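You operate a simulated robot arm through the tools that you are given. There is no shell and no other tool. Be economical: measure what you need, move in short steps, check, and stop when the job is done.

You run a simulated robot arm. Do the job below in one go: nothing can be reset, and whatever is moved stays where it is left.

## Task
Pull the right black upper from the bench top on to the last at medium pull.
Fine: the last in the lever press; the lever ends up; the pad leaves no mark.

It is judged by the outcome, as a careful person would: the job done as asked, and still so three seconds after it is handed in. It fails if anything else is knocked over, pushed out of place, dropped, spilled or broken.

## Robot
A 7-joint arm with a two-finger gripper, on a carriage that runs on a rail from [-1.777, 0.001] to [0.003, 0] (x, y) and turns from -3.438 to 2.356 rad about z. Base frame: it is fixed where the carriage stands at the start and does not move with it; the origin is on the floor, on the carriage's upright axis, x ahead of it, y to its left, z up; the surface under the hand at the start is at about z = 0.85. Lengths are in m, angles in rad, forces in N, time in s.
With the tool pointing down near the work surface it reaches from about 0.36 to 0.78 m from the robot's upright axis, wherever it stands. Its first joint turns from -2.897 to 2.897 rad. Places, roughly: cool button [-1.2, -0.9, 1]; press knob [-1, -0.9, 1]; pull knob [0.1, -0.7, 0.9]; steam knob [0.7, -0.8, 1.1]; tall lever [-0.1, -0.7, 1.1]; warm button [-0.9, -0.9, 1]. Payload 2.45 kg.
The tool frame sits at the grasp point (the TCP): z along the fingers, y along the line on which they close. The tips reach 0.023 m beyond it. The gripper opens to 0.072 m. The gripper's body begins 0.04 m behind the TCP.
Orientation is that of the tool frame in the base frame, as a unit quaternion [w, x, y, z]. With the fingers straight down and closing along the base's y, the tool's x points along the base's -x, its y along +y and its z along -z.

## Interface
- The arm moves only by the tool drive_tool. Its arguments are lists of equal length, an entry for each row: "fingers": the gripper command, from -1 (fully open) to 1 (shut), values between in proportion; "travel": the shift along the tool's x, y, z in m, a list of three; "delta_rot": the turn, a rotation vector about the tool's x, y, z in rad, a list of three. In form: {"fingers": [fingers, ...], "travel": [[tx, ty, tz], ...], "delta_rot": [[ax, ay, az], ...]}. A call has 1 to 20 rows; each row is the pose to reach, as a shift and turn from the pose commanded when the call began, along the tool's axes at that moment. Rows are played at 5 a second. More than 0.05 m and 0.15 rad between two rows, or a gripper value outside its range, and nothing of the call is played. Where a pose cannot be reached the arm comes as near as it can. A force on the tool above 90 N (or 10 N above the force at the start of the call, whichever is more), or a blocked arm, ends the call early, and 0.2 s more pass. Each finger travels about 0.072 m/s and halts on what it meets, pressing with about 32 N; the grip force reading is that of the motor and also rises with nothing between the fingers. The clock runs only during rows and for 0.2 s after the last one: add rows that repeat a pose to give the fingers time. It gives the time, the measured TCP pose, the force on the tool (base axes), the opening and the grip force at its end, in the units of the frame above (readings bear some noise), with the torque about the TCP (base axes, N m) and any sound that the robot's microphone picked up.
- Cameras (640 x 400 px; columns grow to the right, rows downward): "scene" is now at [-0.0401, 0.095, 1.5409]; the picture's right is [-0.97, -0.22, 0.00], its down [-0.12, 0.50, -0.86] and it looks along [0.19, -0.83, -0.52] (base axes); focal length 280 px, centre (320, 200). "wrist" rides on the gripper at [0.077, 0.017, -0.066] in the tool frame; the picture's right is [-0.22, 0.98, 0.00], its down [-0.56, -0.12, -0.82] and it looks along [-0.80, -0.18, 0.57] (tool axes); focal length 234 px, centre (320, 200). There is no depth. A picture from a camera that has moved, and an enlarged one, comes with that camera's place and axes in the base frame and with its lens.
- get_image(camera): a new picture of that camera. No time passes.
- move_column(by): slides the trunk up (or, below 0, down) by that many m; the arm and the scene camera ride with it, the base frame stays. It gives what a move gives, with no picture.
- drive_base(legs): drives the robot by 1 to 6 legs, each [ahead, left, turn to the left] in m, m and rad, along the robot's own axes; the way and the turn of a leg run together, so that a leg with both is an arc; at most 1.5 m and 3.142 rad a leg. The arm and the cameras ride along, it lands a little off, and it stops where it bumps. It keeps to its track: a leg is cut to what the track allows. It gives what a move gives.
- pan_tilt(pan, tilt): turns the head with the scene camera to pan (to the left, within 2.705 rad either way) and tilt (down, from -0.506 to 1.204), counted from straight ahead of the robot. It gives what a move gives.
- zoom(camera, box): a new picture of the part [left, top, right, bottom] of that camera's present view, enlarged. No time passes.
- sign_off(): hands the job in; it is judged then, once.

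Work in short steps. Places have to be worked out from the pictures, the camera data and where the tool is seen: move nearer, look again, correct. Check each grasp and each placing, and mend what went wrong. You have 120 turns and 98 pictures in all, those below and enlarged ones among them. Open the gripper and draw the arm clear of the work before you hand the job in, unless the task says otherwise; then end with one line.

The tools are called after ">>>" as a command line: name --argument value ..., lists and objects as JSON in quotes. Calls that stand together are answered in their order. drive_tool: Moves the arm, as the interface text tells. Its arguments: {"type":"object","properties":{"fingers":{"type":"array","items":{"type":"number"}},"travel":{"type":"array","items":{"type":"array","items":{"type":"number"}}},"delta_rot":{"type":"array","items":{"type":"array","items":{"type":"number"}}}},"required":["fingers","travel","delta_rot"]} The other tools are called the same way: move_column (by) slides the trunk up or down; drive_base (legs) drives the base; pan_tilt (pan, tilt) turns the head that bears the scene camera; get_image (camera) takes a picture; zoom (camera, box) takes an enlarged picture of a part of a camera's view; sign_off () hands the job in.

At the start:

```text
time: 0.0
tool_pos: [0.0836, -0.4154, 1.0006]
tool_rot: [0.0, 0.0, 1.0, 0.0]
contact_force: [-0.7, 0.0, 0.3]
torque: [0.0, 0.03, 0.0]
width: 0.0718
gripper_force: 0.1
trunk travel left (down, up): [-0.525, 0.065]
robot x, y, heading: [0.0006, -0.0012, -0.006]
head pan, tilt: [-1.344, 0.543]
```

scene: 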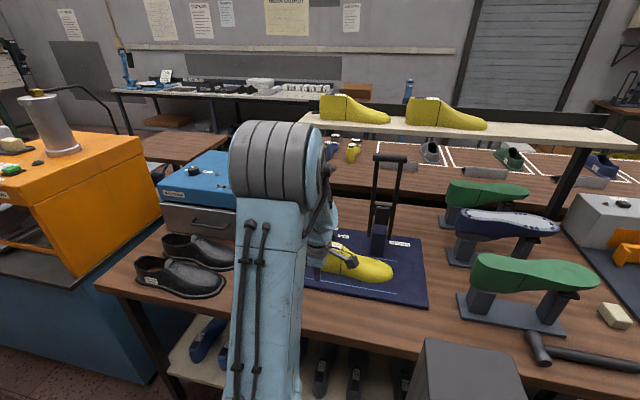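
wrist: 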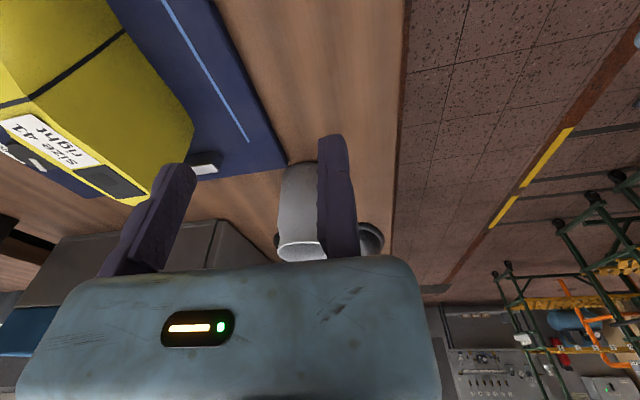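

The pictures show two black uppers on the bench at the left and a yellow last in the lever press. I'll enlarge the press and uppers to read labels.

>>> zoom --camera "scene" --box '[130, 220, 250, 310]'

>>> zoom --camera "scene" --box '[300, 140, 450, 310]'

>>> zoom --camera "scene" --box '[110, 0, 420, 150]'

```text
4.44 times, centred on (190, 265) of scene
camera zoom: at [-0.0401, 0.095, 1.5409], right [-0.97, -0.22, 0.0], down [-0.12, 0.5, -0.86], along [0.19, -0.83, -0.52], focal length 1242 px, centre (898, -89)
```

zoom: 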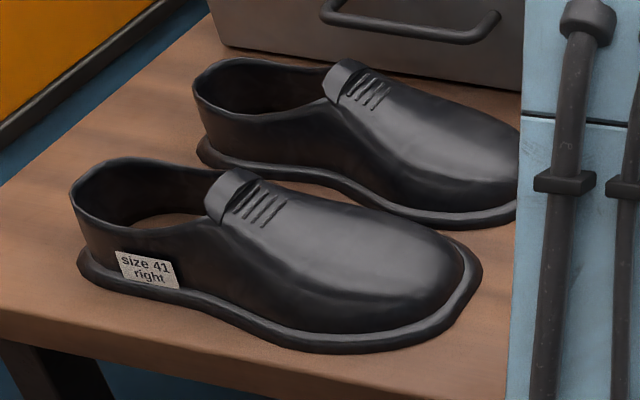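

```text
2.35 times, centred on (375, 225) of scene
camera zoom: at [-0.0401, 0.095, 1.5409], right [-0.97, -0.22, 0.0], down [-0.12, 0.5, -0.86], along [0.19, -0.83, -0.52], focal length 658 px, centre (191, 141)
```

zoom: 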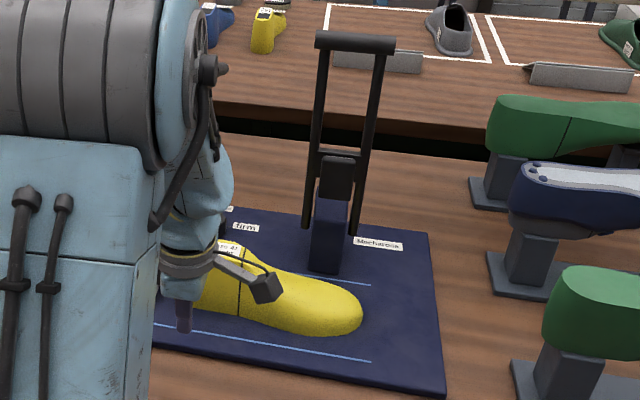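

```text
2.06 times, centred on (265, 75) of scene
camera zoom: at [-0.0401, 0.095, 1.5409], right [-0.97, -0.22, 0.0], down [-0.12, 0.5, -0.86], along [0.19, -0.83, -0.52], focal length 577 px, centre (434, 458)
```

zoom: 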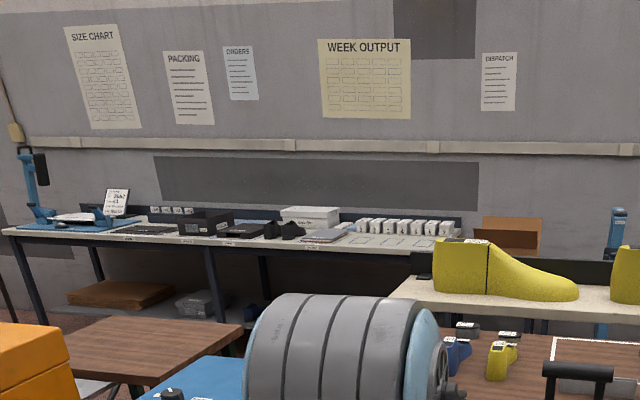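

The near black upper is labelled "size 41 right", and the last in the press is 41 right as well. I'll lift the arm straight up, then look at the press dial.

>>> drive_tool --fingers '[-1, -1, -1, -1]' --travel '[[0, 0, -0.05], [0, 0, -0.1], [0, 0, -0.15], [0, 0, -0.18]]' --delta_rot '[[0, 0, 0], [0, 0, 0], [0, 0, 0], [0, 0, 0]]'

>>> get_image --camera "wrist"

>>> get_image --camera "scene"

```text
time: 1.0
tool_pos: [0.0838, -0.4147, 1.1815]
tool_rot: [0.0, 0.0, 1.0, 0.0]
contact_force: [-0.5, -0.3, 0.3]
torque: [-0.01, 0.01, -0.03]
width: 0.0723
gripper_force: 0.1
trunk travel left (down, up): [-0.525, 0.065]
robot x, y, heading: [0.0002, 0.0031, -0.004]
head pan, tilt: [-1.344, 0.543]
```

```text
92 pictures are left
camera wrist: at [0.0072, -0.3969, 1.2466], right [0.22, 0.98, 0.0], down [0.56, -0.13, 0.82], along [0.8, -0.18, -0.57], focal length 234 px, centre (320, 200)
```

wrist: 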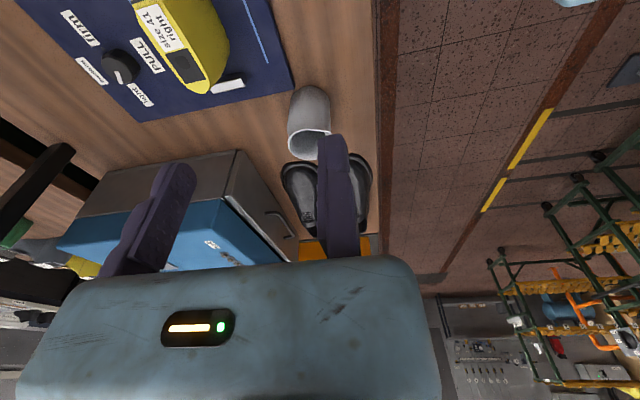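

```text
91 pictures are left
camera scene: at [-0.0401, 0.0952, 1.5409], right [-0.97, -0.22, 0.0], down [-0.12, 0.5, -0.86], along [0.19, -0.83, -0.52], focal length 280 px, centre (320, 200)
```

scene: 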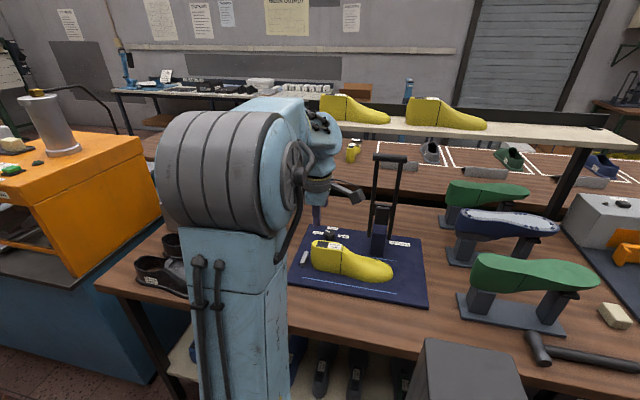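

Now the pull knob and a grey cylinder near the uppers are visible; enlarging both.

>>> zoom --camera "wrist" --box '[30, 0, 290, 130]'

>>> zoom --camera "wrist" --box '[180, 70, 400, 270]'

>>> zoom --camera "scene" --box '[280, 140, 450, 310]'

```text
2.46 times, centred on (160, 65) of wrist
camera zoom: at [0.0072, -0.3969, 1.2466], right [0.22, 0.98, 0.0], down [0.56, -0.13, 0.82], along [0.8, -0.18, -0.57], focal length 576 px, centre (714, 532)
```

zoom: 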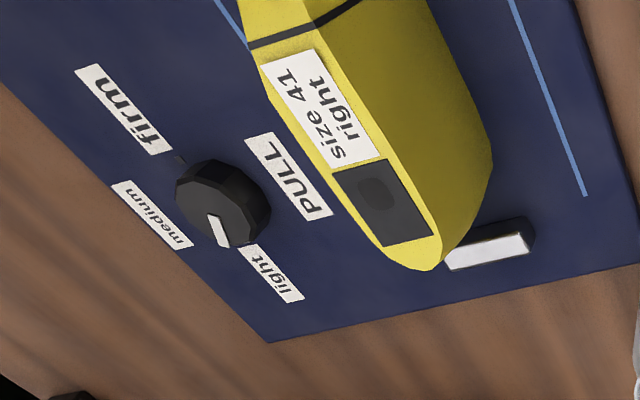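

```text
2.00 times, centred on (290, 170) of wrist
camera zoom: at [0.0072, -0.3969, 1.2466], right [0.22, 0.98, 0.0], down [0.56, -0.13, 0.82], along [0.8, -0.18, -0.57], focal length 468 px, centre (380, 260)
```

zoom: 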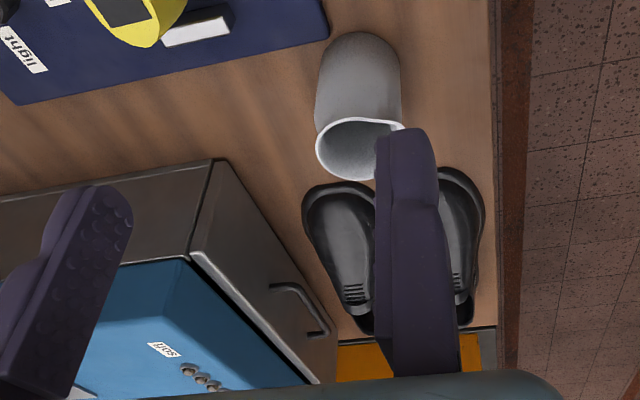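

```text
2.35 times, centred on (365, 225) of scene
camera zoom: at [-0.0401, 0.0952, 1.5409], right [-0.97, -0.22, 0.0], down [-0.12, 0.5, -0.86], along [0.19, -0.83, -0.52], focal length 658 px, centre (214, 141)
```

zoom: 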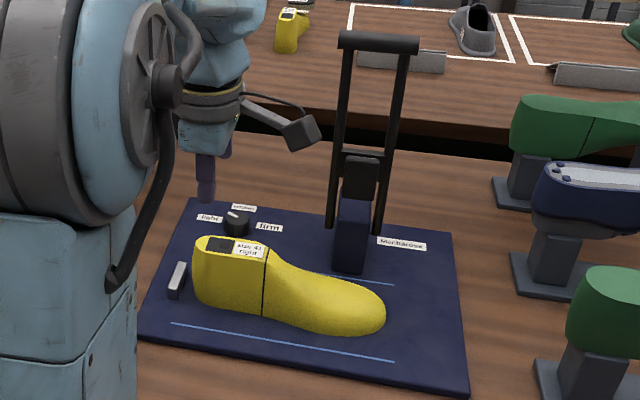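

The knob points somewhere between light and medium. I'll turn the wrist 90° so its camera looks toward -y at the press, from a raised place above it.

>>> drive_tool --fingers '[-1, -1, -1, -1, -1, -1, -1, -1, -1, -1, -1]' --travel '[[0.01, 0, -0.01], [0.02, 0, -0.02], [0.03, 0.01, -0.03], [0.04, 0.01, -0.04], [0.05, 0.02, -0.05], [0.06, 0.02, -0.06], [0.06, 0.03, -0.07], [0.06, 0.03, -0.07], [0.06, 0.03, -0.07], [0.06, 0.03, -0.07], [0.06, 0.03, -0.07]]' --delta_rot '[[0, 0, 0.145], [0, 0, 0.29], [0, 0, 0.435], [0, 0, 0.58], [0, 0, 0.725], [0, 0, 0.87], [0, 0, 1.015], [0, 0, 1.16], [0, 0, 1.305], [0, 0, 1.45], [0, 0, 1.571]]'

>>> get_image --camera "wrist"

```text
time: 3.4
tool_pos: [0.0241, -0.3868, 1.2505]
tool_rot: [0.0, 0.708, 0.706, 0.0]
contact_force: [0.6, 0.3, -0.8]
torque: [0.01, 0.01, -0.04]
width: 0.0724
gripper_force: 0.1
trunk travel left (down, up): [-0.525, 0.065]
robot x, y, heading: [0.002, 0.0026, -0.005]
head pan, tilt: [-1.344, 0.543]
```

```text
87 pictures are left
camera wrist: at [0.0418, -0.3093, 1.3154], right [0.98, -0.22, 0.0], down [-0.13, -0.56, 0.82], along [-0.18, -0.8, -0.57], focal length 234 px, centre (320, 200)
```

wrist: 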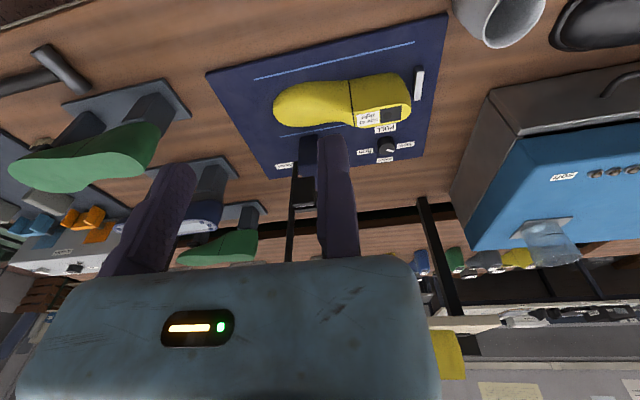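

The image is upside down but shows the press whole. I'll enlarge the last/knob region and the steam cabinet face.

>>> zoom --camera "wrist" --box '[200, 20, 460, 180]'

>>> zoom --camera "wrist" --box '[350, 100, 430, 170]'

```text
2.46 times, centred on (330, 100) of wrist
camera zoom: at [0.0418, -0.3093, 1.3154], right [0.98, -0.22, 0.0], down [-0.13, -0.56, 0.82], along [-0.18, -0.8, -0.57], focal length 576 px, centre (295, 446)
```

zoom: 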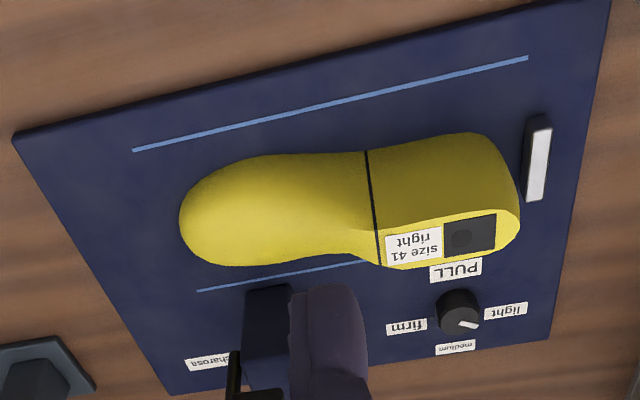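

```text
5.71 times, centred on (390, 135) of wrist
camera zoom: at [0.0418, -0.3093, 1.3154], right [0.98, -0.22, 0.0], down [-0.13, -0.56, 0.82], along [-0.18, -0.8, -0.57], focal length 1338 px, centre (-80, 571)
```

zoom: 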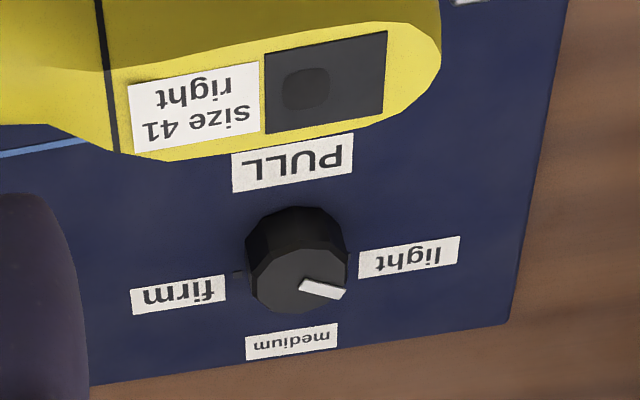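

The pointer sits at "light" (the +x side); medium is the -y side, so the knob needs roughly a 60° clockwise turn seen from above. Knob is near (0.113, -0.717, 0.89). I'll move above it, yawed so the sweep keeps the wrist camera clear of last and lever.

>>> drive_tool --fingers '[-1, -1, -1, -1, -1, -1, -1, -1, -1, -1, -1, -1, -1, -1, -1]' --travel '[[-0.02, 0.02, 0.01], [-0.045, 0.04, 0.02], [-0.07, 0.06, 0.03], [-0.09, 0.08, 0.04], [-0.115, 0.089, 0.05], [-0.14, 0.089, 0.06], [-0.16, 0.089, 0.07], [-0.185, 0.089, 0.08], [-0.21, 0.089, 0.09], [-0.23, 0.089, 0.1], [-0.255, 0.089, 0.11], [-0.28, 0.089, 0.13], [-0.3, 0.089, 0.15], [-0.325, 0.089, 0.17], [-0.33, 0.089, 0.19]]' --delta_rot '[[0, 0, -0.14], [0, 0, -0.28], [0, 0, -0.42], [0, 0, -0.56], [0, 0, -0.7], [0, 0, -0.84], [0, 0, -0.98], [0, 0, -1.12], [0, 0, -1.26], [0, 0, -1.4], [0, 0, -1.54], [0, 0, -1.68], [0, 0, -1.82], [0, 0, -1.96], [0, 0, -2.07]]'

>>> get_image --camera "wrist"

>>> get_image --camera "scene"

```text
time: 6.6
tool_pos: [0.1224, -0.7037, 1.0592]
tool_rot: [0.0, -0.249, 0.969, -0.001]
contact_force: [-0.6, 0.2, -0.4]
torque: [-0.03, -0.01, -0.03]
width: 0.0723
gripper_force: 0.1
out of reach, approached as far as the arm can: row 14, 15
trunk travel left (down, up): [-0.525, 0.065]
robot x, y, heading: [-0.0026, -0.0012, -0.001]
head pan, tilt: [-1.344, 0.543]
```

```text
84 pictures are left
camera wrist: at [0.046, -0.7257, 1.125], right [-0.28, 0.96, 0.0], down [0.55, 0.16, 0.82], along [0.79, 0.23, -0.57], focal length 234 px, centre (320, 200)
```

wrist: 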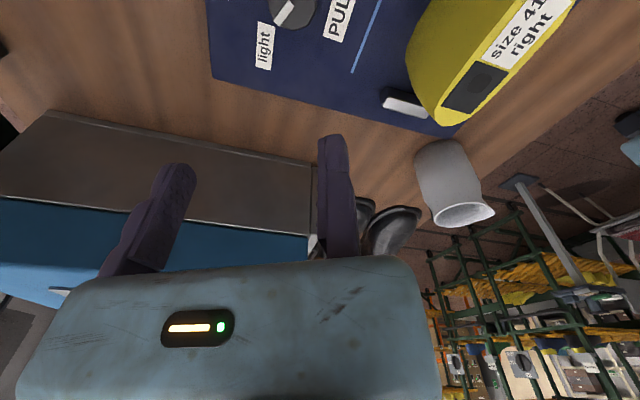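

```text
83 pictures are left
camera scene: at [-0.0403, 0.0957, 1.5408], right [-0.97, -0.22, 0.0], down [-0.12, 0.5, -0.86], along [0.19, -0.83, -0.52], focal length 280 px, centre (320, 200)
```

scene: 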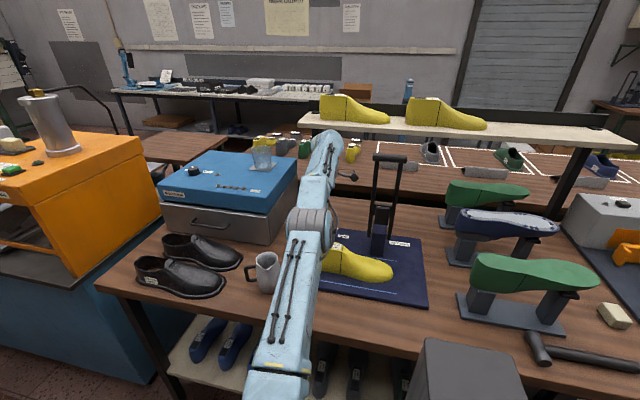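

The arm is at its reach limit at this height. My knob estimate is now (0.115, -0.729, top 0.892); I'll go down straight to regain reach and re-measure.

>>> drive_tool --fingers '[-1, -1, -1]' --travel '[[0, 0, 0.03], [0, 0, 0.06], [0, 0, 0.09]]' --delta_rot '[[0, 0, 0], [0, 0, 0], [0, 0, 0]]'

>>> get_image --camera "wrist"

```text
time: 7.4
tool_pos: [0.1238, -0.7047, 0.9689]
tool_rot: [-0.001, -0.247, 0.969, 0.0]
contact_force: [0.8, -0.3, -0.1]
torque: [0.0, -0.01, 0.0]
width: 0.0721
gripper_force: 0.0
trunk travel left (down, up): [-0.525, 0.065]
robot x, y, heading: [0.0001, 0.0019, 0.0]
head pan, tilt: [-1.344, 0.543]
```

```text
82 pictures are left
camera wrist: at [0.0479, -0.7261, 1.0339], right [-0.28, 0.96, 0.0], down [0.55, 0.16, 0.82], along [0.79, 0.23, -0.57], focal length 234 px, centre (320, 200)
```

wrist: 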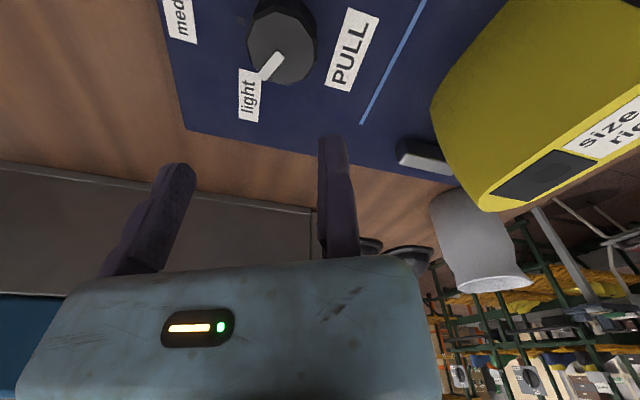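

Knob top centre re-measured at about (0.112, -0.730). I'll shift over it at this height and check with readings and picture.

>>> drive_tool --fingers '[-1, -1, -1]' --travel '[[0.011, -0.008, 0.01], [0.0226, -0.016, 0.02], [0.0226, -0.016, 0.02]]' --delta_rot '[[0, 0, 0], [0, 0, 0], [0, 0, 0]]'

>>> get_image --camera "wrist"

>>> zoom --camera "scene" --box '[280, 140, 440, 310]'

```text
time: 8.2
tool_pos: [0.1128, -0.7272, 0.9487]
tool_rot: [0.0, -0.247, 0.969, 0.0]
contact_force: [-0.1, 0.2, -0.2]
torque: [0.01, 0.02, -0.02]
width: 0.072
gripper_force: 0.0
trunk travel left (down, up): [-0.525, 0.065]
robot x, y, heading: [0.0008, -0.0013, 0.002]
head pan, tilt: [-1.344, 0.543]
```

```text
81 pictures are left
camera wrist: at [0.0369, -0.7491, 1.0141], right [-0.28, 0.96, 0.0], down [0.55, 0.16, 0.82], along [0.79, 0.23, -0.57], focal length 234 px, centre (320, 200)
```

wrist: 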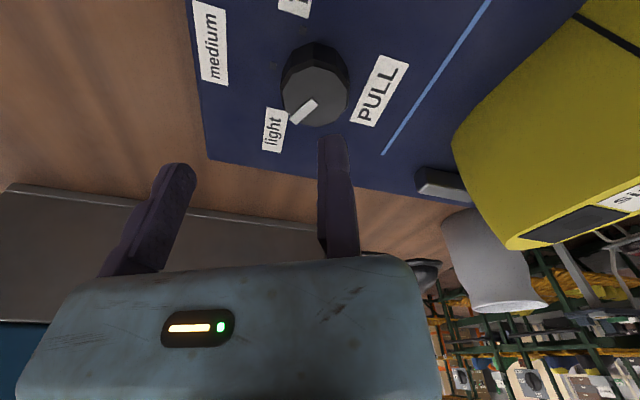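

```text
2.35 times, centred on (360, 225) of scene
camera zoom: at [-0.0401, 0.0946, 1.541], right [-0.97, -0.22, 0.0], down [-0.12, 0.5, -0.86], along [0.19, -0.83, -0.52], focal length 658 px, centre (226, 141)
```

zoom: 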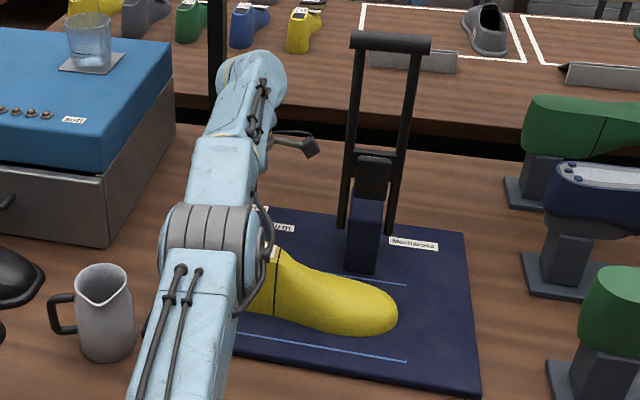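

Alignment is good within millimetres. I'll descend around the knob with a small correction, then close.

>>> drive_tool --fingers '[-1, -1, -1, -1, 0.2, 0.4, 0.6, 0.8, 0.8]' --travel '[[0.0045, -0.002, 0.015], [0.0045, -0.002, 0.03], [0.0045, -0.002, 0.047], [0.0045, -0.002, 0.047], [0.0045, -0.002, 0.047], [0.0045, -0.002, 0.047], [0.0045, -0.002, 0.047], [0.0045, -0.002, 0.047], [0.0045, -0.002, 0.047]]' --delta_rot '[[0, 0, 0], [0, 0, 0], [0, 0, 0], [0, 0, 0], [0, 0, 0], [0, 0, 0], [0, 0, 0], [0, 0, 0], [0, 0, 0]]'

>>> get_image --camera "wrist"

```text
time: 10.2
tool_pos: [0.1108, -0.7273, 0.9122]
tool_rot: [-0.001, -0.246, 0.969, -0.007]
contact_force: [12.2, 17.1, 55.7]
torque: [0.94, -0.32, -0.05]
width: 0.0073
gripper_force: 0.0
out of reach, approached as far as the arm can: row 1, 3
trunk travel left (down, up): [-0.525, 0.065]
robot x, y, heading: [-0.001, 0.0002, 0.003]
head pan, tilt: [-1.344, 0.543]
```

```text
79 pictures are left
camera wrist: at [0.0346, -0.7493, 0.978], right [-0.28, 0.96, -0.01], down [0.55, 0.17, 0.82], along [0.79, 0.22, -0.58], focal length 234 px, centre (320, 200)
```

wrist: 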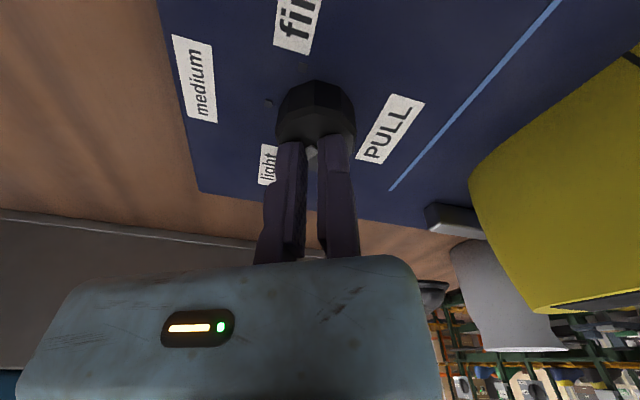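

The fingers closed on top of the knob rather than around it (z stuck at 0.912, upward force). I'll open and rise, then look closely.

>>> drive_tool --fingers '[0.8, 0.2, -0.5, -1, -1]' --travel '[[0, 0, -0.03], [0, 0, -0.045], [0, 0, -0.045], [0, 0, -0.045], [0, 0, -0.045]]' --delta_rot '[[0, 0, 0], [0, 0, 0], [0, 0, 0], [0, 0, 0], [0, 0, 0]]'

>>> zoom --camera "wrist" --box '[180, 20, 440, 180]'

```text
time: 11.4
tool_pos: [0.1101, -0.7271, 0.9455]
tool_rot: [0.0, -0.248, 0.969, 0.0]
contact_force: [-0.6, -0.4, -0.2]
torque: [0.04, -0.01, 0.0]
width: 0.0718
gripper_force: 0.1
out of reach, approached as far as the arm can: row 1, 2, 3, 4, 5
trunk travel left (down, up): [-0.525, 0.065]
robot x, y, heading: [-0.0004, 0.0008, -0.004]
head pan, tilt: [-1.344, 0.543]
```

```text
2.46 times, centred on (310, 100) of wrist
camera zoom: at [0.036, -0.7492, 1.0112], right [-0.28, 0.96, 0.0], down [0.55, 0.16, 0.82], along [0.79, 0.23, -0.57], focal length 576 px, centre (345, 446)
```

zoom: 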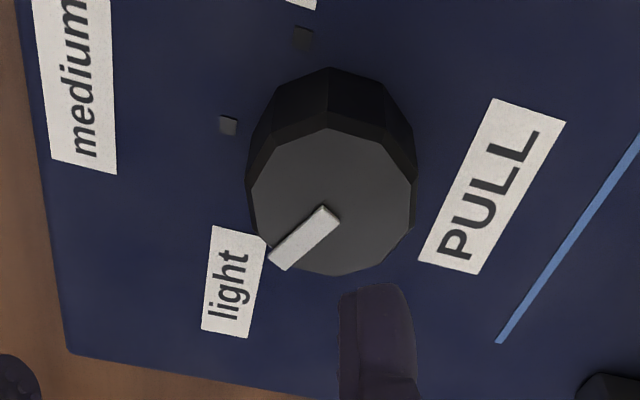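

The wrist pictures suggest only one finger moves (the right one in the picture stays put). I'll test by closing halfway in free air here.

>>> drive_tool --fingers '[-0.5, 0, 0, 0, 0]' --travel '[[0, 0, -0.01], [0, 0, -0.02], [0, 0, -0.02], [0, 0, -0.02], [0, 0, -0.02]]' --delta_rot '[[0, 0, 0], [0, 0, 0], [0, 0, 0], [0, 0, 0], [0, 0, 0]]'

>>> get_image --camera "wrist"

```text
time: 12.6
tool_pos: [0.1122, -0.7234, 0.9661]
tool_rot: [0.001, -0.247, 0.969, 0.0]
contact_force: [-0.7, 1.2, 0.7]
torque: [-0.02, -0.03, 0.01]
width: 0.036
gripper_force: 0.0
out of reach, approached as far as the arm can: row 2, 3, 4
trunk travel left (down, up): [-0.525, 0.065]
robot x, y, heading: [0.0014, 0.0009, 0.0]
head pan, tilt: [-1.344, 0.543]
```

```text
77 pictures are left
camera wrist: at [0.0364, -0.7466, 1.0308], right [-0.28, 0.96, 0.0], down [0.55, 0.16, 0.82], along [0.79, 0.23, -0.57], focal length 234 px, centre (320, 200)
```

wrist: 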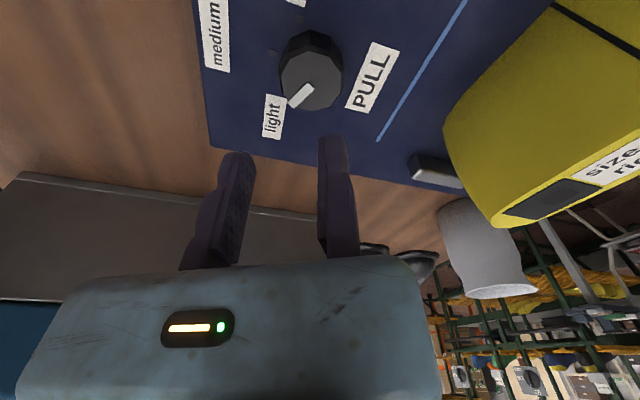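

Confirmed: only the tool -y finger moves; the other's inner face sits at the TCP. So I place the TCP a knob radius off the knob centre (0.111, -0.730): target TCP (0.101, -0.712). Opening and shifting, then I'll check.

>>> drive_tool --fingers '[-0.3, -0.6, -0.6]' --travel '[[0.0041, 0.0154, 0.01], [0.0041, 0.0154, 0.02], [0.0041, 0.0154, 0.03]]' --delta_rot '[[0, 0, 0], [0, 0, 0], [0, 0, 0]]'

>>> zoom --camera "wrist" --box '[160, 20, 440, 200]'

```text
time: 13.4
tool_pos: [0.101, -0.7158, 0.936]
tool_rot: [0.0, -0.247, 0.969, 0.0]
contact_force: [0.3, -0.1, 0.3]
torque: [-0.02, 0.0, -0.01]
width: 0.0576
gripper_force: 0.0
trunk travel left (down, up): [-0.525, 0.065]
robot x, y, heading: [0.0028, 0.0013, -0.002]
head pan, tilt: [-1.344, 0.543]
```

```text
2.22 times, centred on (300, 110) of wrist
camera zoom: at [0.0252, -0.738, 1.0009], right [-0.28, 0.96, 0.0], down [0.55, 0.16, 0.82], along [0.79, 0.23, -0.57], focal length 520 px, centre (364, 400)
```

zoom: 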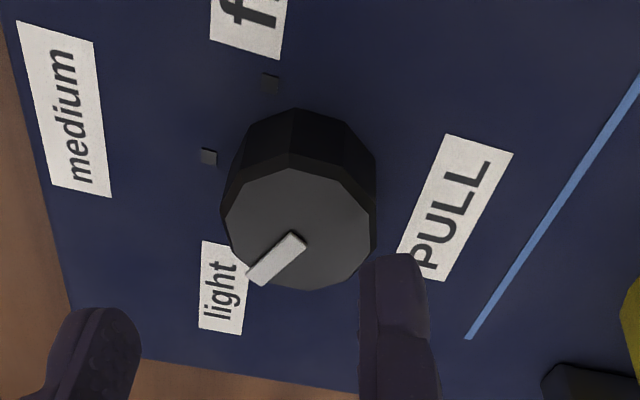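

Knob is at tool y ≈ -0.018; I'll add 3 mm, descend and close.

>>> drive_tool --fingers '[-0.6, -0.6, -0.6, -0.6, -0.2, 0.2, 0.4, 0.4]' --travel '[[-0.0015, 0.003, 0.01], [-0.0015, 0.003, 0.02], [-0.0015, 0.003, 0.03], [-0.0015, 0.003, 0.037], [-0.0015, 0.003, 0.037], [-0.0015, 0.003, 0.037], [-0.0015, 0.003, 0.037], [-0.0015, 0.003, 0.037]]' --delta_rot '[[0, 0, 0], [0, 0, 0], [0, 0, 0], [0, 0, 0], [0, 0, 0], [0, 0, 0], [0, 0, 0], [0, 0, 0]]'

>>> zoom --camera "wrist" --box '[160, 20, 440, 200]'

```text
time: 15.2
tool_pos: [0.1014, -0.7135, 0.8994]
tool_rot: [0.0, -0.247, 0.969, 0.0]
contact_force: [1.9, -7.1, -1.3]
torque: [-0.09, 0.05, -0.08]
width: 0.0409
gripper_force: 44.8
trunk travel left (down, up): [-0.525, 0.065]
robot x, y, heading: [0.0023, -0.0034, -0.002]
head pan, tilt: [-1.344, 0.543]
```

```text
2.22 times, centred on (300, 110) of wrist
camera zoom: at [0.0254, -0.7348, 0.9648], right [-0.28, 0.96, 0.0], down [0.55, 0.16, 0.82], along [0.79, 0.23, -0.57], focal length 520 px, centre (364, 400)
```

zoom: 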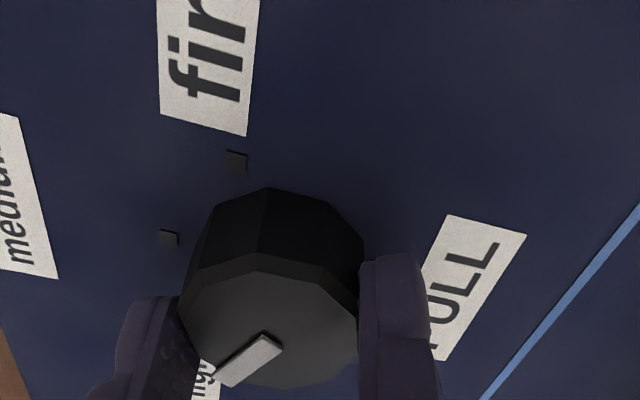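

Firm grip on the knob (0.041 m). I turn clockwise about the knob axis by ~1.04 rad.

>>> drive_tool --fingers '[0.4, 0.4, 0.4, 0.4, 0.4, 0.4, 0.4, 0.4, 0.4]' --travel '[[-0.0027, -0.0002, 0], [-0.0053, -0.0007, 0], [-0.0078, -0.0015, 0], [-0.0102, -0.0027, 0], [-0.0124, -0.0042, 0], [-0.0144, -0.0059, 0], [-0.0162, -0.0079, 0], [-0.0177, -0.0101, 0], [-0.0177, -0.0101, 0]]' --delta_rot '[[0, 0, 0.13], [0, 0, 0.26], [0, 0, 0.39], [0, 0, 0.52], [0, 0, 0.65], [0, 0, 0.78], [0, 0, 0.91], [0, 0, 1.04], [0, 0, 1.04]]'

>>> zoom --camera "wrist" --box '[160, 20, 440, 200]'

```text
time: 17.2
tool_pos: [0.1221, -0.712, 0.9002]
tool_rot: [0.001, 0.268, 0.964, 0.0]
contact_force: [4.9, 5.8, -1.0]
torque: [-0.39, -0.63, 0.02]
width: 0.041
gripper_force: 44.8
trunk travel left (down, up): [-0.525, 0.065]
robot x, y, heading: [0.0013, -0.0006, 0.001]
head pan, tilt: [-1.344, 0.543]
```

```text
2.22 times, centred on (300, 110) of wrist
camera zoom: at [0.0647, -0.6571, 0.9648], right [0.69, 0.72, 0.0], down [0.41, -0.4, 0.82], along [0.59, -0.57, -0.57], focal length 520 px, centre (364, 400)
```

zoom: 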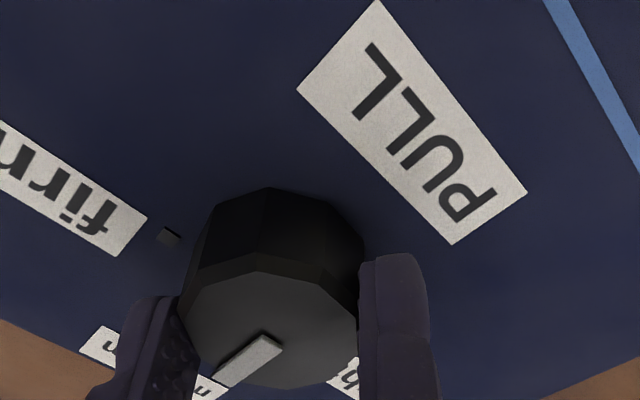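

Tick spacing equals my turn (the firm tick now lies where the medium tick did), so it should be on medium. Releasing and rising to check.

>>> drive_tool --fingers '[0.0, -0.5, -0.6, -0.6, -0.6, -0.6, -0.6]' --travel '[[0, 0, 0], [0, 0, 0], [0, 0.004, 0], [0, 0.004, -0.04], [0, 0.004, -0.08], [0, 0.02, -0.12], [0, 0.03, -0.15]]' --delta_rot '[[0, 0, 0], [0, 0, 0], [0, 0, 0], [0, 0, 0], [0, 0, 0], [0, 0, 0], [0, 0, 0]]'

>>> get_image --camera "wrist"

```text
time: 18.8
tool_pos: [0.137, -0.6878, 1.0498]
tool_rot: [0.0, 0.267, 0.964, 0.0]
contact_force: [-0.5, 1.0, 0.8]
torque: [-0.01, -0.02, -0.03]
width: 0.0572
gripper_force: 0.0
trunk travel left (down, up): [-0.525, 0.065]
robot x, y, heading: [0.0013, -0.0029, 0.003]
head pan, tilt: [-1.344, 0.543]
```

```text
73 pictures are left
camera wrist: at [0.0793, -0.6325, 1.115], right [0.69, 0.72, 0.0], down [0.42, -0.39, 0.82], along [0.59, -0.56, -0.57], focal length 234 px, centre (320, 200)
```

wrist: 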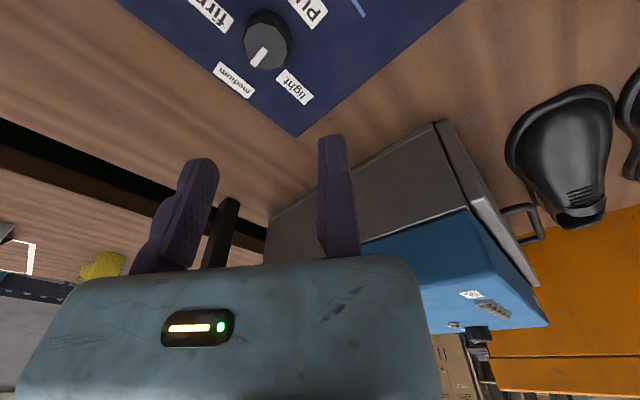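

>>> zoom --camera "wrist" --box '[190, 0, 330, 110]'

```text
3.64 times, centred on (260, 55) of wrist
camera zoom: at [0.0793, -0.6325, 1.115], right [0.69, 0.72, 0.0], down [0.42, -0.39, 0.82], along [0.59, -0.56, -0.57], focal length 852 px, centre (538, 727)
```

zoom: 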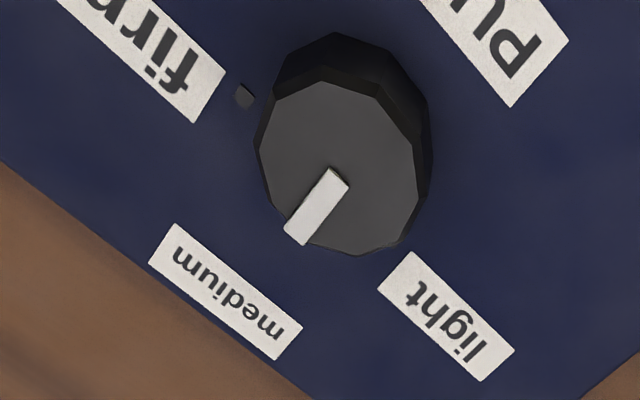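

The pointer is on "medium". Next I raise away over the bench front to look at the upper, camera looking toward -y.

>>> drive_tool --fingers '[-0.6, -0.8, -1, -1, -1, -1, -1, -1, -1, -1, -1, -1, -1, -1, -1]' --travel '[[0.021, 0.035, -0.015], [0.043, 0.071, -0.03], [0.064, 0.106, -0.045], [0.085, 0.142, -0.06], [0.106, 0.177, -0.075], [0.128, 0.212, -0.09], [0.149, 0.248, -0.1], [0.17, 0.283, -0.1], [0.14, 0.312, -0.1], [0.111, 0.342, -0.1], [0.081, 0.371, -0.1], [0.052, 0.4, -0.1], [0.022, 0.43, -0.1], [-0.007, 0.459, -0.1], [-0.037, 0.488, -0.1]]' --delta_rot '[[0, 0, 0.13], [0, 0, 0.26], [0, 0, 0.39], [0, 0, 0.52], [0, 0, 0.65], [0, 0, 0.78], [0, 0, 0.91], [0, 0, 1.03], [0, 0, 1.03], [0, 0, 1.03], [0, 0, 1.03], [0, 0, 1.03], [0, 0, 1.03], [0, 0, 1.03], [0, 0, 1.03]]'

>>> get_image --camera "wrist"

>>> get_image --camera "scene"

```text
time: 22.0
tool_pos: [0.4194, -0.2862, 1.1512]
tool_rot: [0.0, 0.707, 0.707, 0.0]
contact_force: [-1.1, -0.6, -0.2]
torque: [0.04, -0.01, 0.0]
width: 0.0719
gripper_force: 0.0
trunk travel left (down, up): [-0.525, 0.065]
robot x, y, heading: [-0.0001, -0.0001, -0.002]
head pan, tilt: [-1.344, 0.543]
```

```text
71 pictures are left
camera wrist: at [0.4378, -0.2091, 1.2162], right [0.98, -0.22, 0.0], down [-0.12, -0.56, 0.82], along [-0.18, -0.8, -0.57], focal length 234 px, centre (320, 200)
```

wrist: 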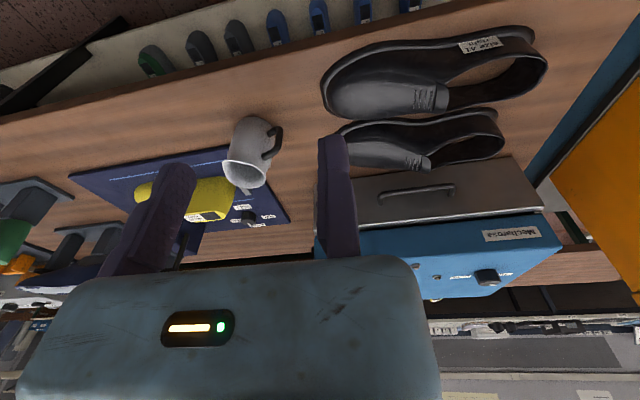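

```text
70 pictures are left
camera scene: at [-0.0399, 0.095, 1.5409], right [-0.97, -0.22, 0.0], down [-0.12, 0.5, -0.86], along [0.19, -0.83, -0.52], focal length 280 px, centre (320, 200)
```

scene: 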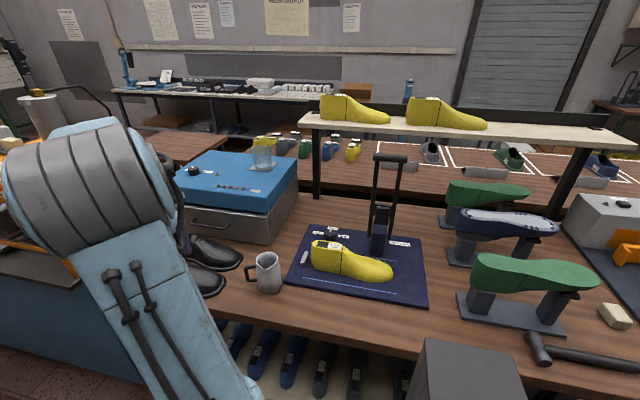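

I'll enlarge the upper in the wrist view and the press in the scene view.

>>> zoom --camera "wrist" --box '[310, 10, 560, 180]'

>>> zoom --camera "scene" --box '[280, 145, 440, 310]'

```text
2.35 times, centred on (435, 95) of wrist
camera zoom: at [0.4378, -0.2091, 1.2162], right [0.98, -0.22, 0.0], down [-0.12, -0.56, 0.82], along [-0.18, -0.8, -0.57], focal length 551 px, centre (49, 447)
```

zoom: 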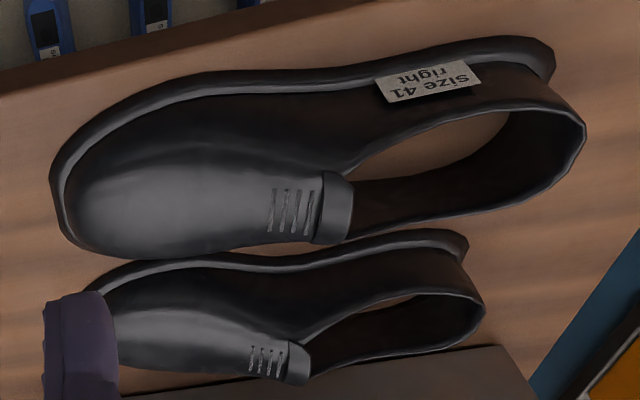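

```text
2.42 times, centred on (360, 228) of scene
camera zoom: at [-0.0399, 0.095, 1.5409], right [-0.97, -0.22, 0.0], down [-0.12, 0.5, -0.86], along [0.19, -0.83, -0.52], focal length 678 px, centre (223, 133)
```

zoom: 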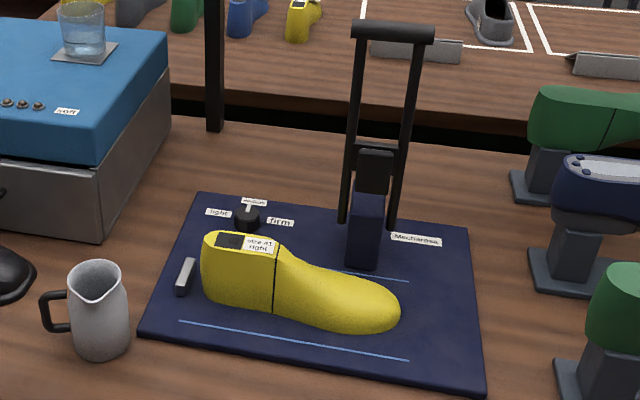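

The upper is a shell open below, toe to -x, with a raised tab at the throat near (0.55, -0.414) that looks graspable. I'll go closer for a good look at the tab.

>>> drive_tool --fingers '[-1, -1, -1, -1]' --travel '[[-0.01, 0.028, 0.033], [-0.02, 0.055, 0.065], [-0.033, 0.083, 0.098], [-0.045, 0.11, 0.13]]' --delta_rot '[[0, 0, 0], [0, 0, 0], [0, 0, 0], [0, 0, 0]]'

>>> get_image --camera "wrist"

```text
time: 23.0
tool_pos: [0.5309, -0.3304, 1.0184]
tool_rot: [0.0, 0.707, 0.707, 0.0]
contact_force: [0.9, -0.4, 0.2]
torque: [0.0, -0.02, -0.03]
width: 0.0718
gripper_force: 0.1
trunk travel left (down, up): [-0.525, 0.065]
robot x, y, heading: [0.0008, -0.0004, 0.001]
head pan, tilt: [-1.344, 0.543]
```

```text
67 pictures are left
camera wrist: at [0.5482, -0.2539, 1.0844], right [0.98, -0.22, 0.0], down [-0.12, -0.56, 0.82], along [-0.18, -0.8, -0.57], focal length 234 px, centre (320, 200)
```

wrist: 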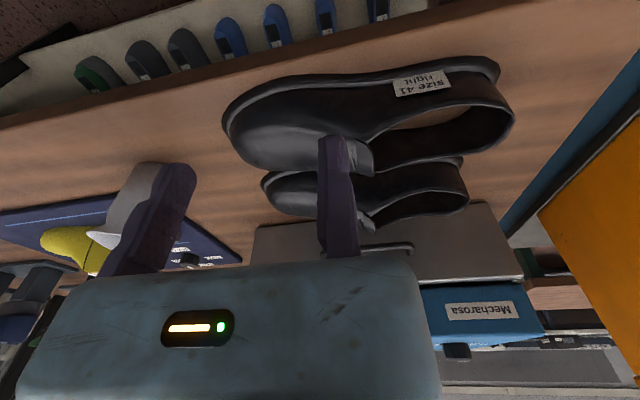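

>>> zoom --camera "wrist" --box '[210, 50, 530, 250]'

>>> zoom --camera "wrist" --box '[310, 120, 430, 195]'

```text
2.00 times, centred on (370, 150) of wrist
camera zoom: at [0.5482, -0.2539, 1.0844], right [0.98, -0.22, 0.0], down [-0.12, -0.56, 0.82], along [-0.18, -0.8, -0.57], focal length 468 px, centre (220, 300)
```

zoom: 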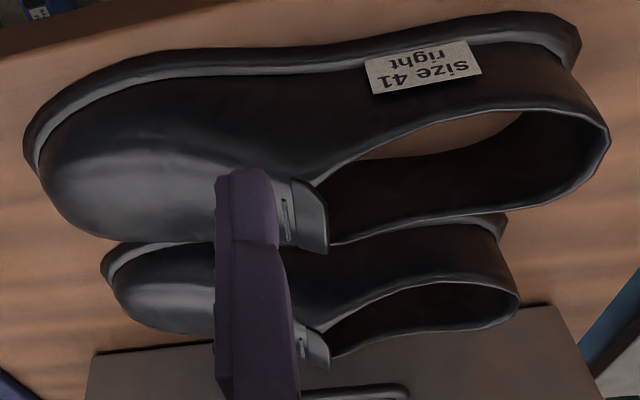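

```text
5.33 times, centred on (370, 158) of wrist
camera zoom: at [0.5482, -0.2539, 1.0844], right [0.98, -0.22, 0.0], down [-0.12, -0.56, 0.82], along [-0.18, -0.8, -0.57], focal length 1249 px, centre (53, 427)
```

zoom: 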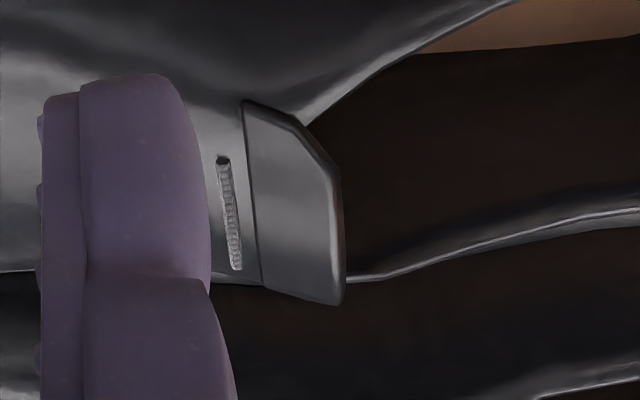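

The instep at the tab has steep side walls (~0.045–0.055 m across), so I'll straddle it from outside, closing along y: TCP x≈0.55, fixed finger on the near wall (y≈-0.385). First turn the wrist to ψ=0 above it.

>>> drive_tool --fingers '[-1, -1, -1, -1, -1, -1, -1, -1, -1, -1, -1]' --travel '[[-0.005, 0.002, -0.01], [-0.01, 0.004, -0.01], [-0.015, 0.006, -0.01], [-0.02, 0.008, -0.01], [-0.025, 0.01, -0.01], [-0.03, 0.012, -0.01], [-0.035, 0.014, -0.01], [-0.04, 0.016, -0.01], [-0.045, 0.018, -0.01], [-0.05, 0.019, -0.01], [-0.05, 0.019, -0.01]]' --delta_rot '[[0, 0, -0.145], [0, 0, -0.29], [0, 0, -0.435], [0, 0, -0.58], [0, 0, -0.725], [0, 0, -0.87], [0, 0, -1.015], [0, 0, -1.16], [0, 0, -1.305], [0, 0, -1.45], [0, 0, -1.571]]'

>>> get_image --camera "wrist"

```text
time: 25.4
tool_pos: [0.5479, -0.3832, 1.03]
tool_rot: [0.0, -0.002, 1.0, 0.0]
contact_force: [-0.1, -0.9, 0.4]
torque: [0.01, 0.0, -0.02]
width: 0.0721
gripper_force: 0.1
trunk travel left (down, up): [-0.525, 0.065]
robot x, y, heading: [-0.0008, 0.0006, -0.004]
head pan, tilt: [-1.344, 0.543]
```

```text
64 pictures are left
camera wrist: at [0.4714, -0.367, 1.094], right [0.22, 0.98, 0.0], down [0.56, -0.12, 0.82], along [0.8, -0.18, -0.57], focal length 234 px, centre (320, 200)
```

wrist: 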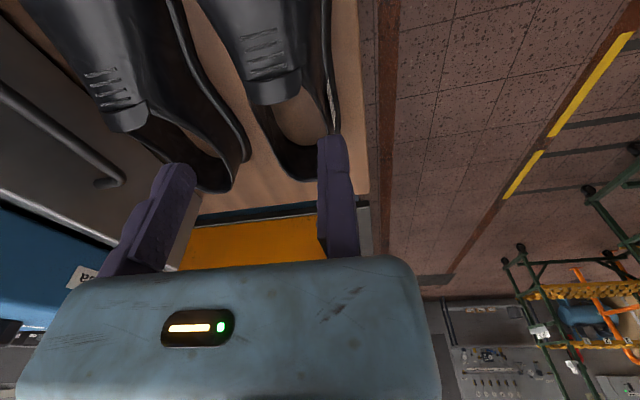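

The tab spans y ≈ -0.400 to -0.436; the present y (-0.382) centres the straddle. I'll descend to TCP z 0.955 and look.

>>> drive_tool --fingers '[-1, -1, -1]' --travel '[[0, 0.001, 0.03], [0, 0.001, 0.055], [0, 0.001, 0.075]]' --delta_rot '[[0, 0, 0], [0, 0, 0], [0, 0, 0]]'

>>> get_image --camera "wrist"

```text
time: 26.2
tool_pos: [0.5488, -0.3803, 0.9537]
tool_rot: [0.0, 0.0, 1.0, 0.0]
contact_force: [0.3, 0.1, 0.4]
torque: [0.01, 0.02, -0.02]
width: 0.0718
gripper_force: 0.1
trunk travel left (down, up): [-0.525, 0.065]
robot x, y, heading: [0.0002, -0.0043, -0.002]
head pan, tilt: [-1.344, 0.543]
```

```text
63 pictures are left
camera wrist: at [0.4721, -0.3642, 1.0184], right [0.22, 0.98, 0.0], down [0.56, -0.12, 0.82], along [0.8, -0.18, -0.57], focal length 234 px, centre (320, 200)
```

wrist: 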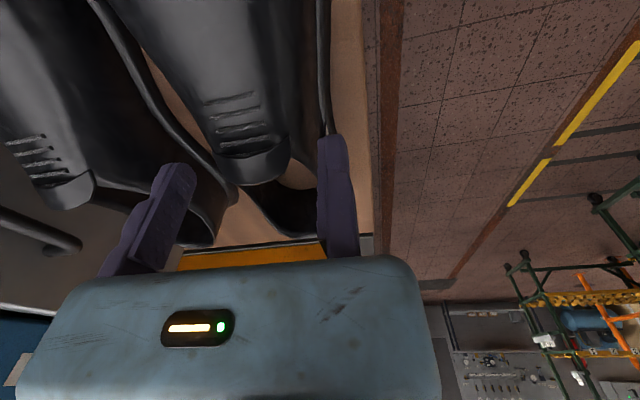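

Tab is nicely between the fingers. Descending to z≈0.920 and closing gently, force watched.

>>> drive_tool --fingers '[-1, -1, -1, -0.8, -0.6, -0.4, -0.2, 0.0, 0.2, 0.4, 0.4]' --travel '[[0, 0, 0.012], [0, 0, 0.024], [0, 0, 0.034], [0, 0, 0.034], [0, 0, 0.034], [0, 0, 0.034], [0, 0, 0.034], [0, 0, 0.034], [0, 0, 0.034], [0, 0, 0.034], [0, 0, 0.034]]' --delta_rot '[[0, 0, 0], [0, 0, 0], [0, 0, 0], [0, 0, 0], [0, 0, 0], [0, 0, 0], [0, 0, 0], [0, 0, 0], [0, 0, 0], [0, 0, 0], [0, 0, 0]]'

>>> get_image --camera "wrist"

```text
time: 28.6
tool_pos: [0.5491, -0.3809, 0.9192]
tool_rot: [-0.001, 0.0, 1.0, -0.001]
contact_force: [0.3, 0.1, 0.2]
torque: [-0.03, 0.0, 0.01]
width: 0.0214
gripper_force: 0.1
trunk travel left (down, up): [-0.525, 0.065]
robot x, y, heading: [0.001, 0.0009, -0.001]
head pan, tilt: [-1.344, 0.543]
```

```text
62 pictures are left
camera wrist: at [0.4723, -0.3643, 0.9849], right [0.22, 0.98, 0.0], down [0.56, -0.12, 0.82], along [0.8, -0.18, -0.57], focal length 234 px, centre (320, 200)
```

wrist: 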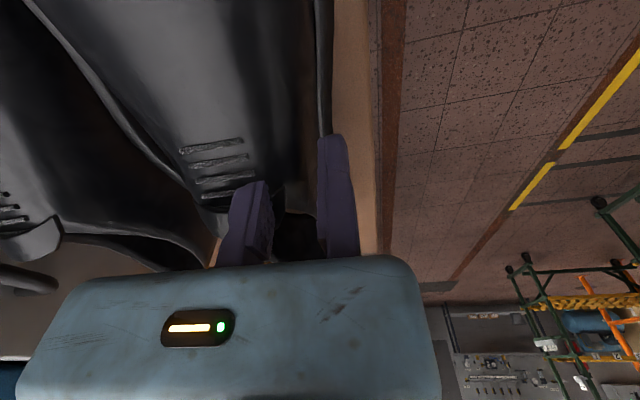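

The fingers closed to 0.021 with no contact, so the moving finger seems to be behind the tab within the opening. I'll enlarge to see.

>>> zoom --camera "wrist" --box '[140, 100, 400, 270]'

>>> zoom --camera "scene" --box '[120, 190, 280, 310]'

```text
2.35 times, centred on (270, 185) of wrist
camera zoom: at [0.4723, -0.3643, 0.9849], right [0.22, 0.98, 0.0], down [0.56, -0.12, 0.82], along [0.8, -0.18, -0.57], focal length 551 px, centre (438, 235)
```

zoom: 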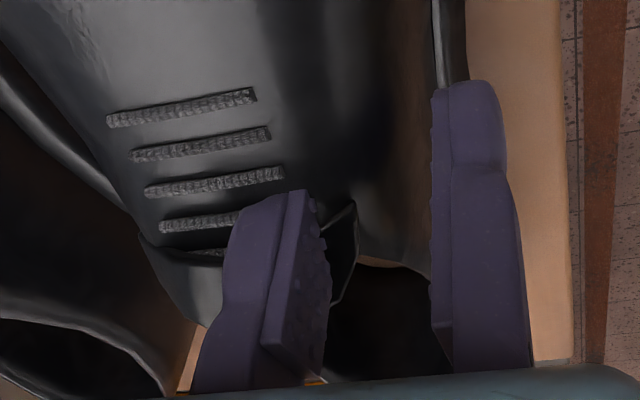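

```text
3.33 times, centred on (200, 250) of scene
camera zoom: at [-0.0401, 0.095, 1.5409], right [-0.97, -0.22, 0.0], down [-0.12, 0.5, -0.86], along [0.19, -0.83, -0.52], focal length 932 px, centre (720, 33)
```

zoom: 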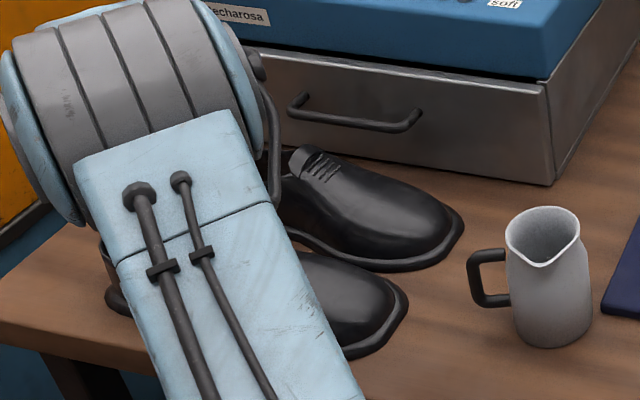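

The moving finger seems to have passed through the visible vamp without contact, so the solid parts must be elsewhere. I'll close further to see whether it meets the near side wall.

>>> drive_tool --fingers '[0.5, 0.6, 0.7, 0.8, 0.9, 1, 1]' --travel '[[0, 0, 0], [0, 0, 0], [0, 0, 0], [0, 0, 0], [0, 0, 0], [0, 0, 0], [0, 0, 0]]' --delta_rot '[[0, 0, 0], [0, 0, 0], [0, 0, 0], [0, 0, 0], [0, 0, 0], [0, 0, 0], [0, 0, 0]]'

>>> get_image --camera "wrist"

```text
time: 30.2
tool_pos: [0.5498, -0.3809, 0.9193]
tool_rot: [0.0, 0.0, 1.0, 0.0]
contact_force: [-0.2, -0.1, 0.1]
torque: [-0.03, -0.02, 0.0]
width: 0.0
gripper_force: 28.6
trunk travel left (down, up): [-0.525, 0.065]
robot x, y, heading: [0.0003, 0.0009, -0.0]
head pan, tilt: [-1.344, 0.543]
```

```text
59 pictures are left
camera wrist: at [0.4723, -0.3643, 0.9849], right [0.22, 0.98, 0.0], down [0.56, -0.12, 0.82], along [0.8, -0.18, -0.57], focal length 234 px, centre (320, 200)
```

wrist: 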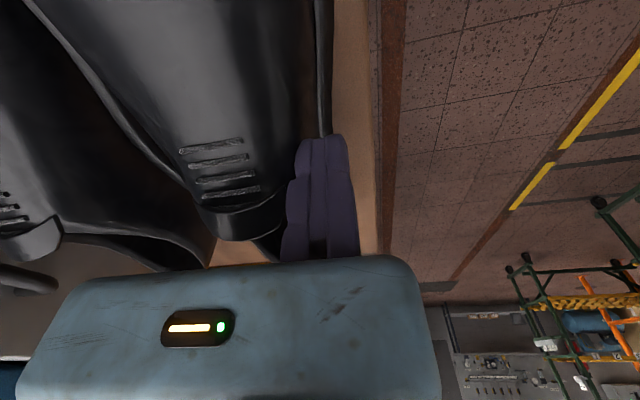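

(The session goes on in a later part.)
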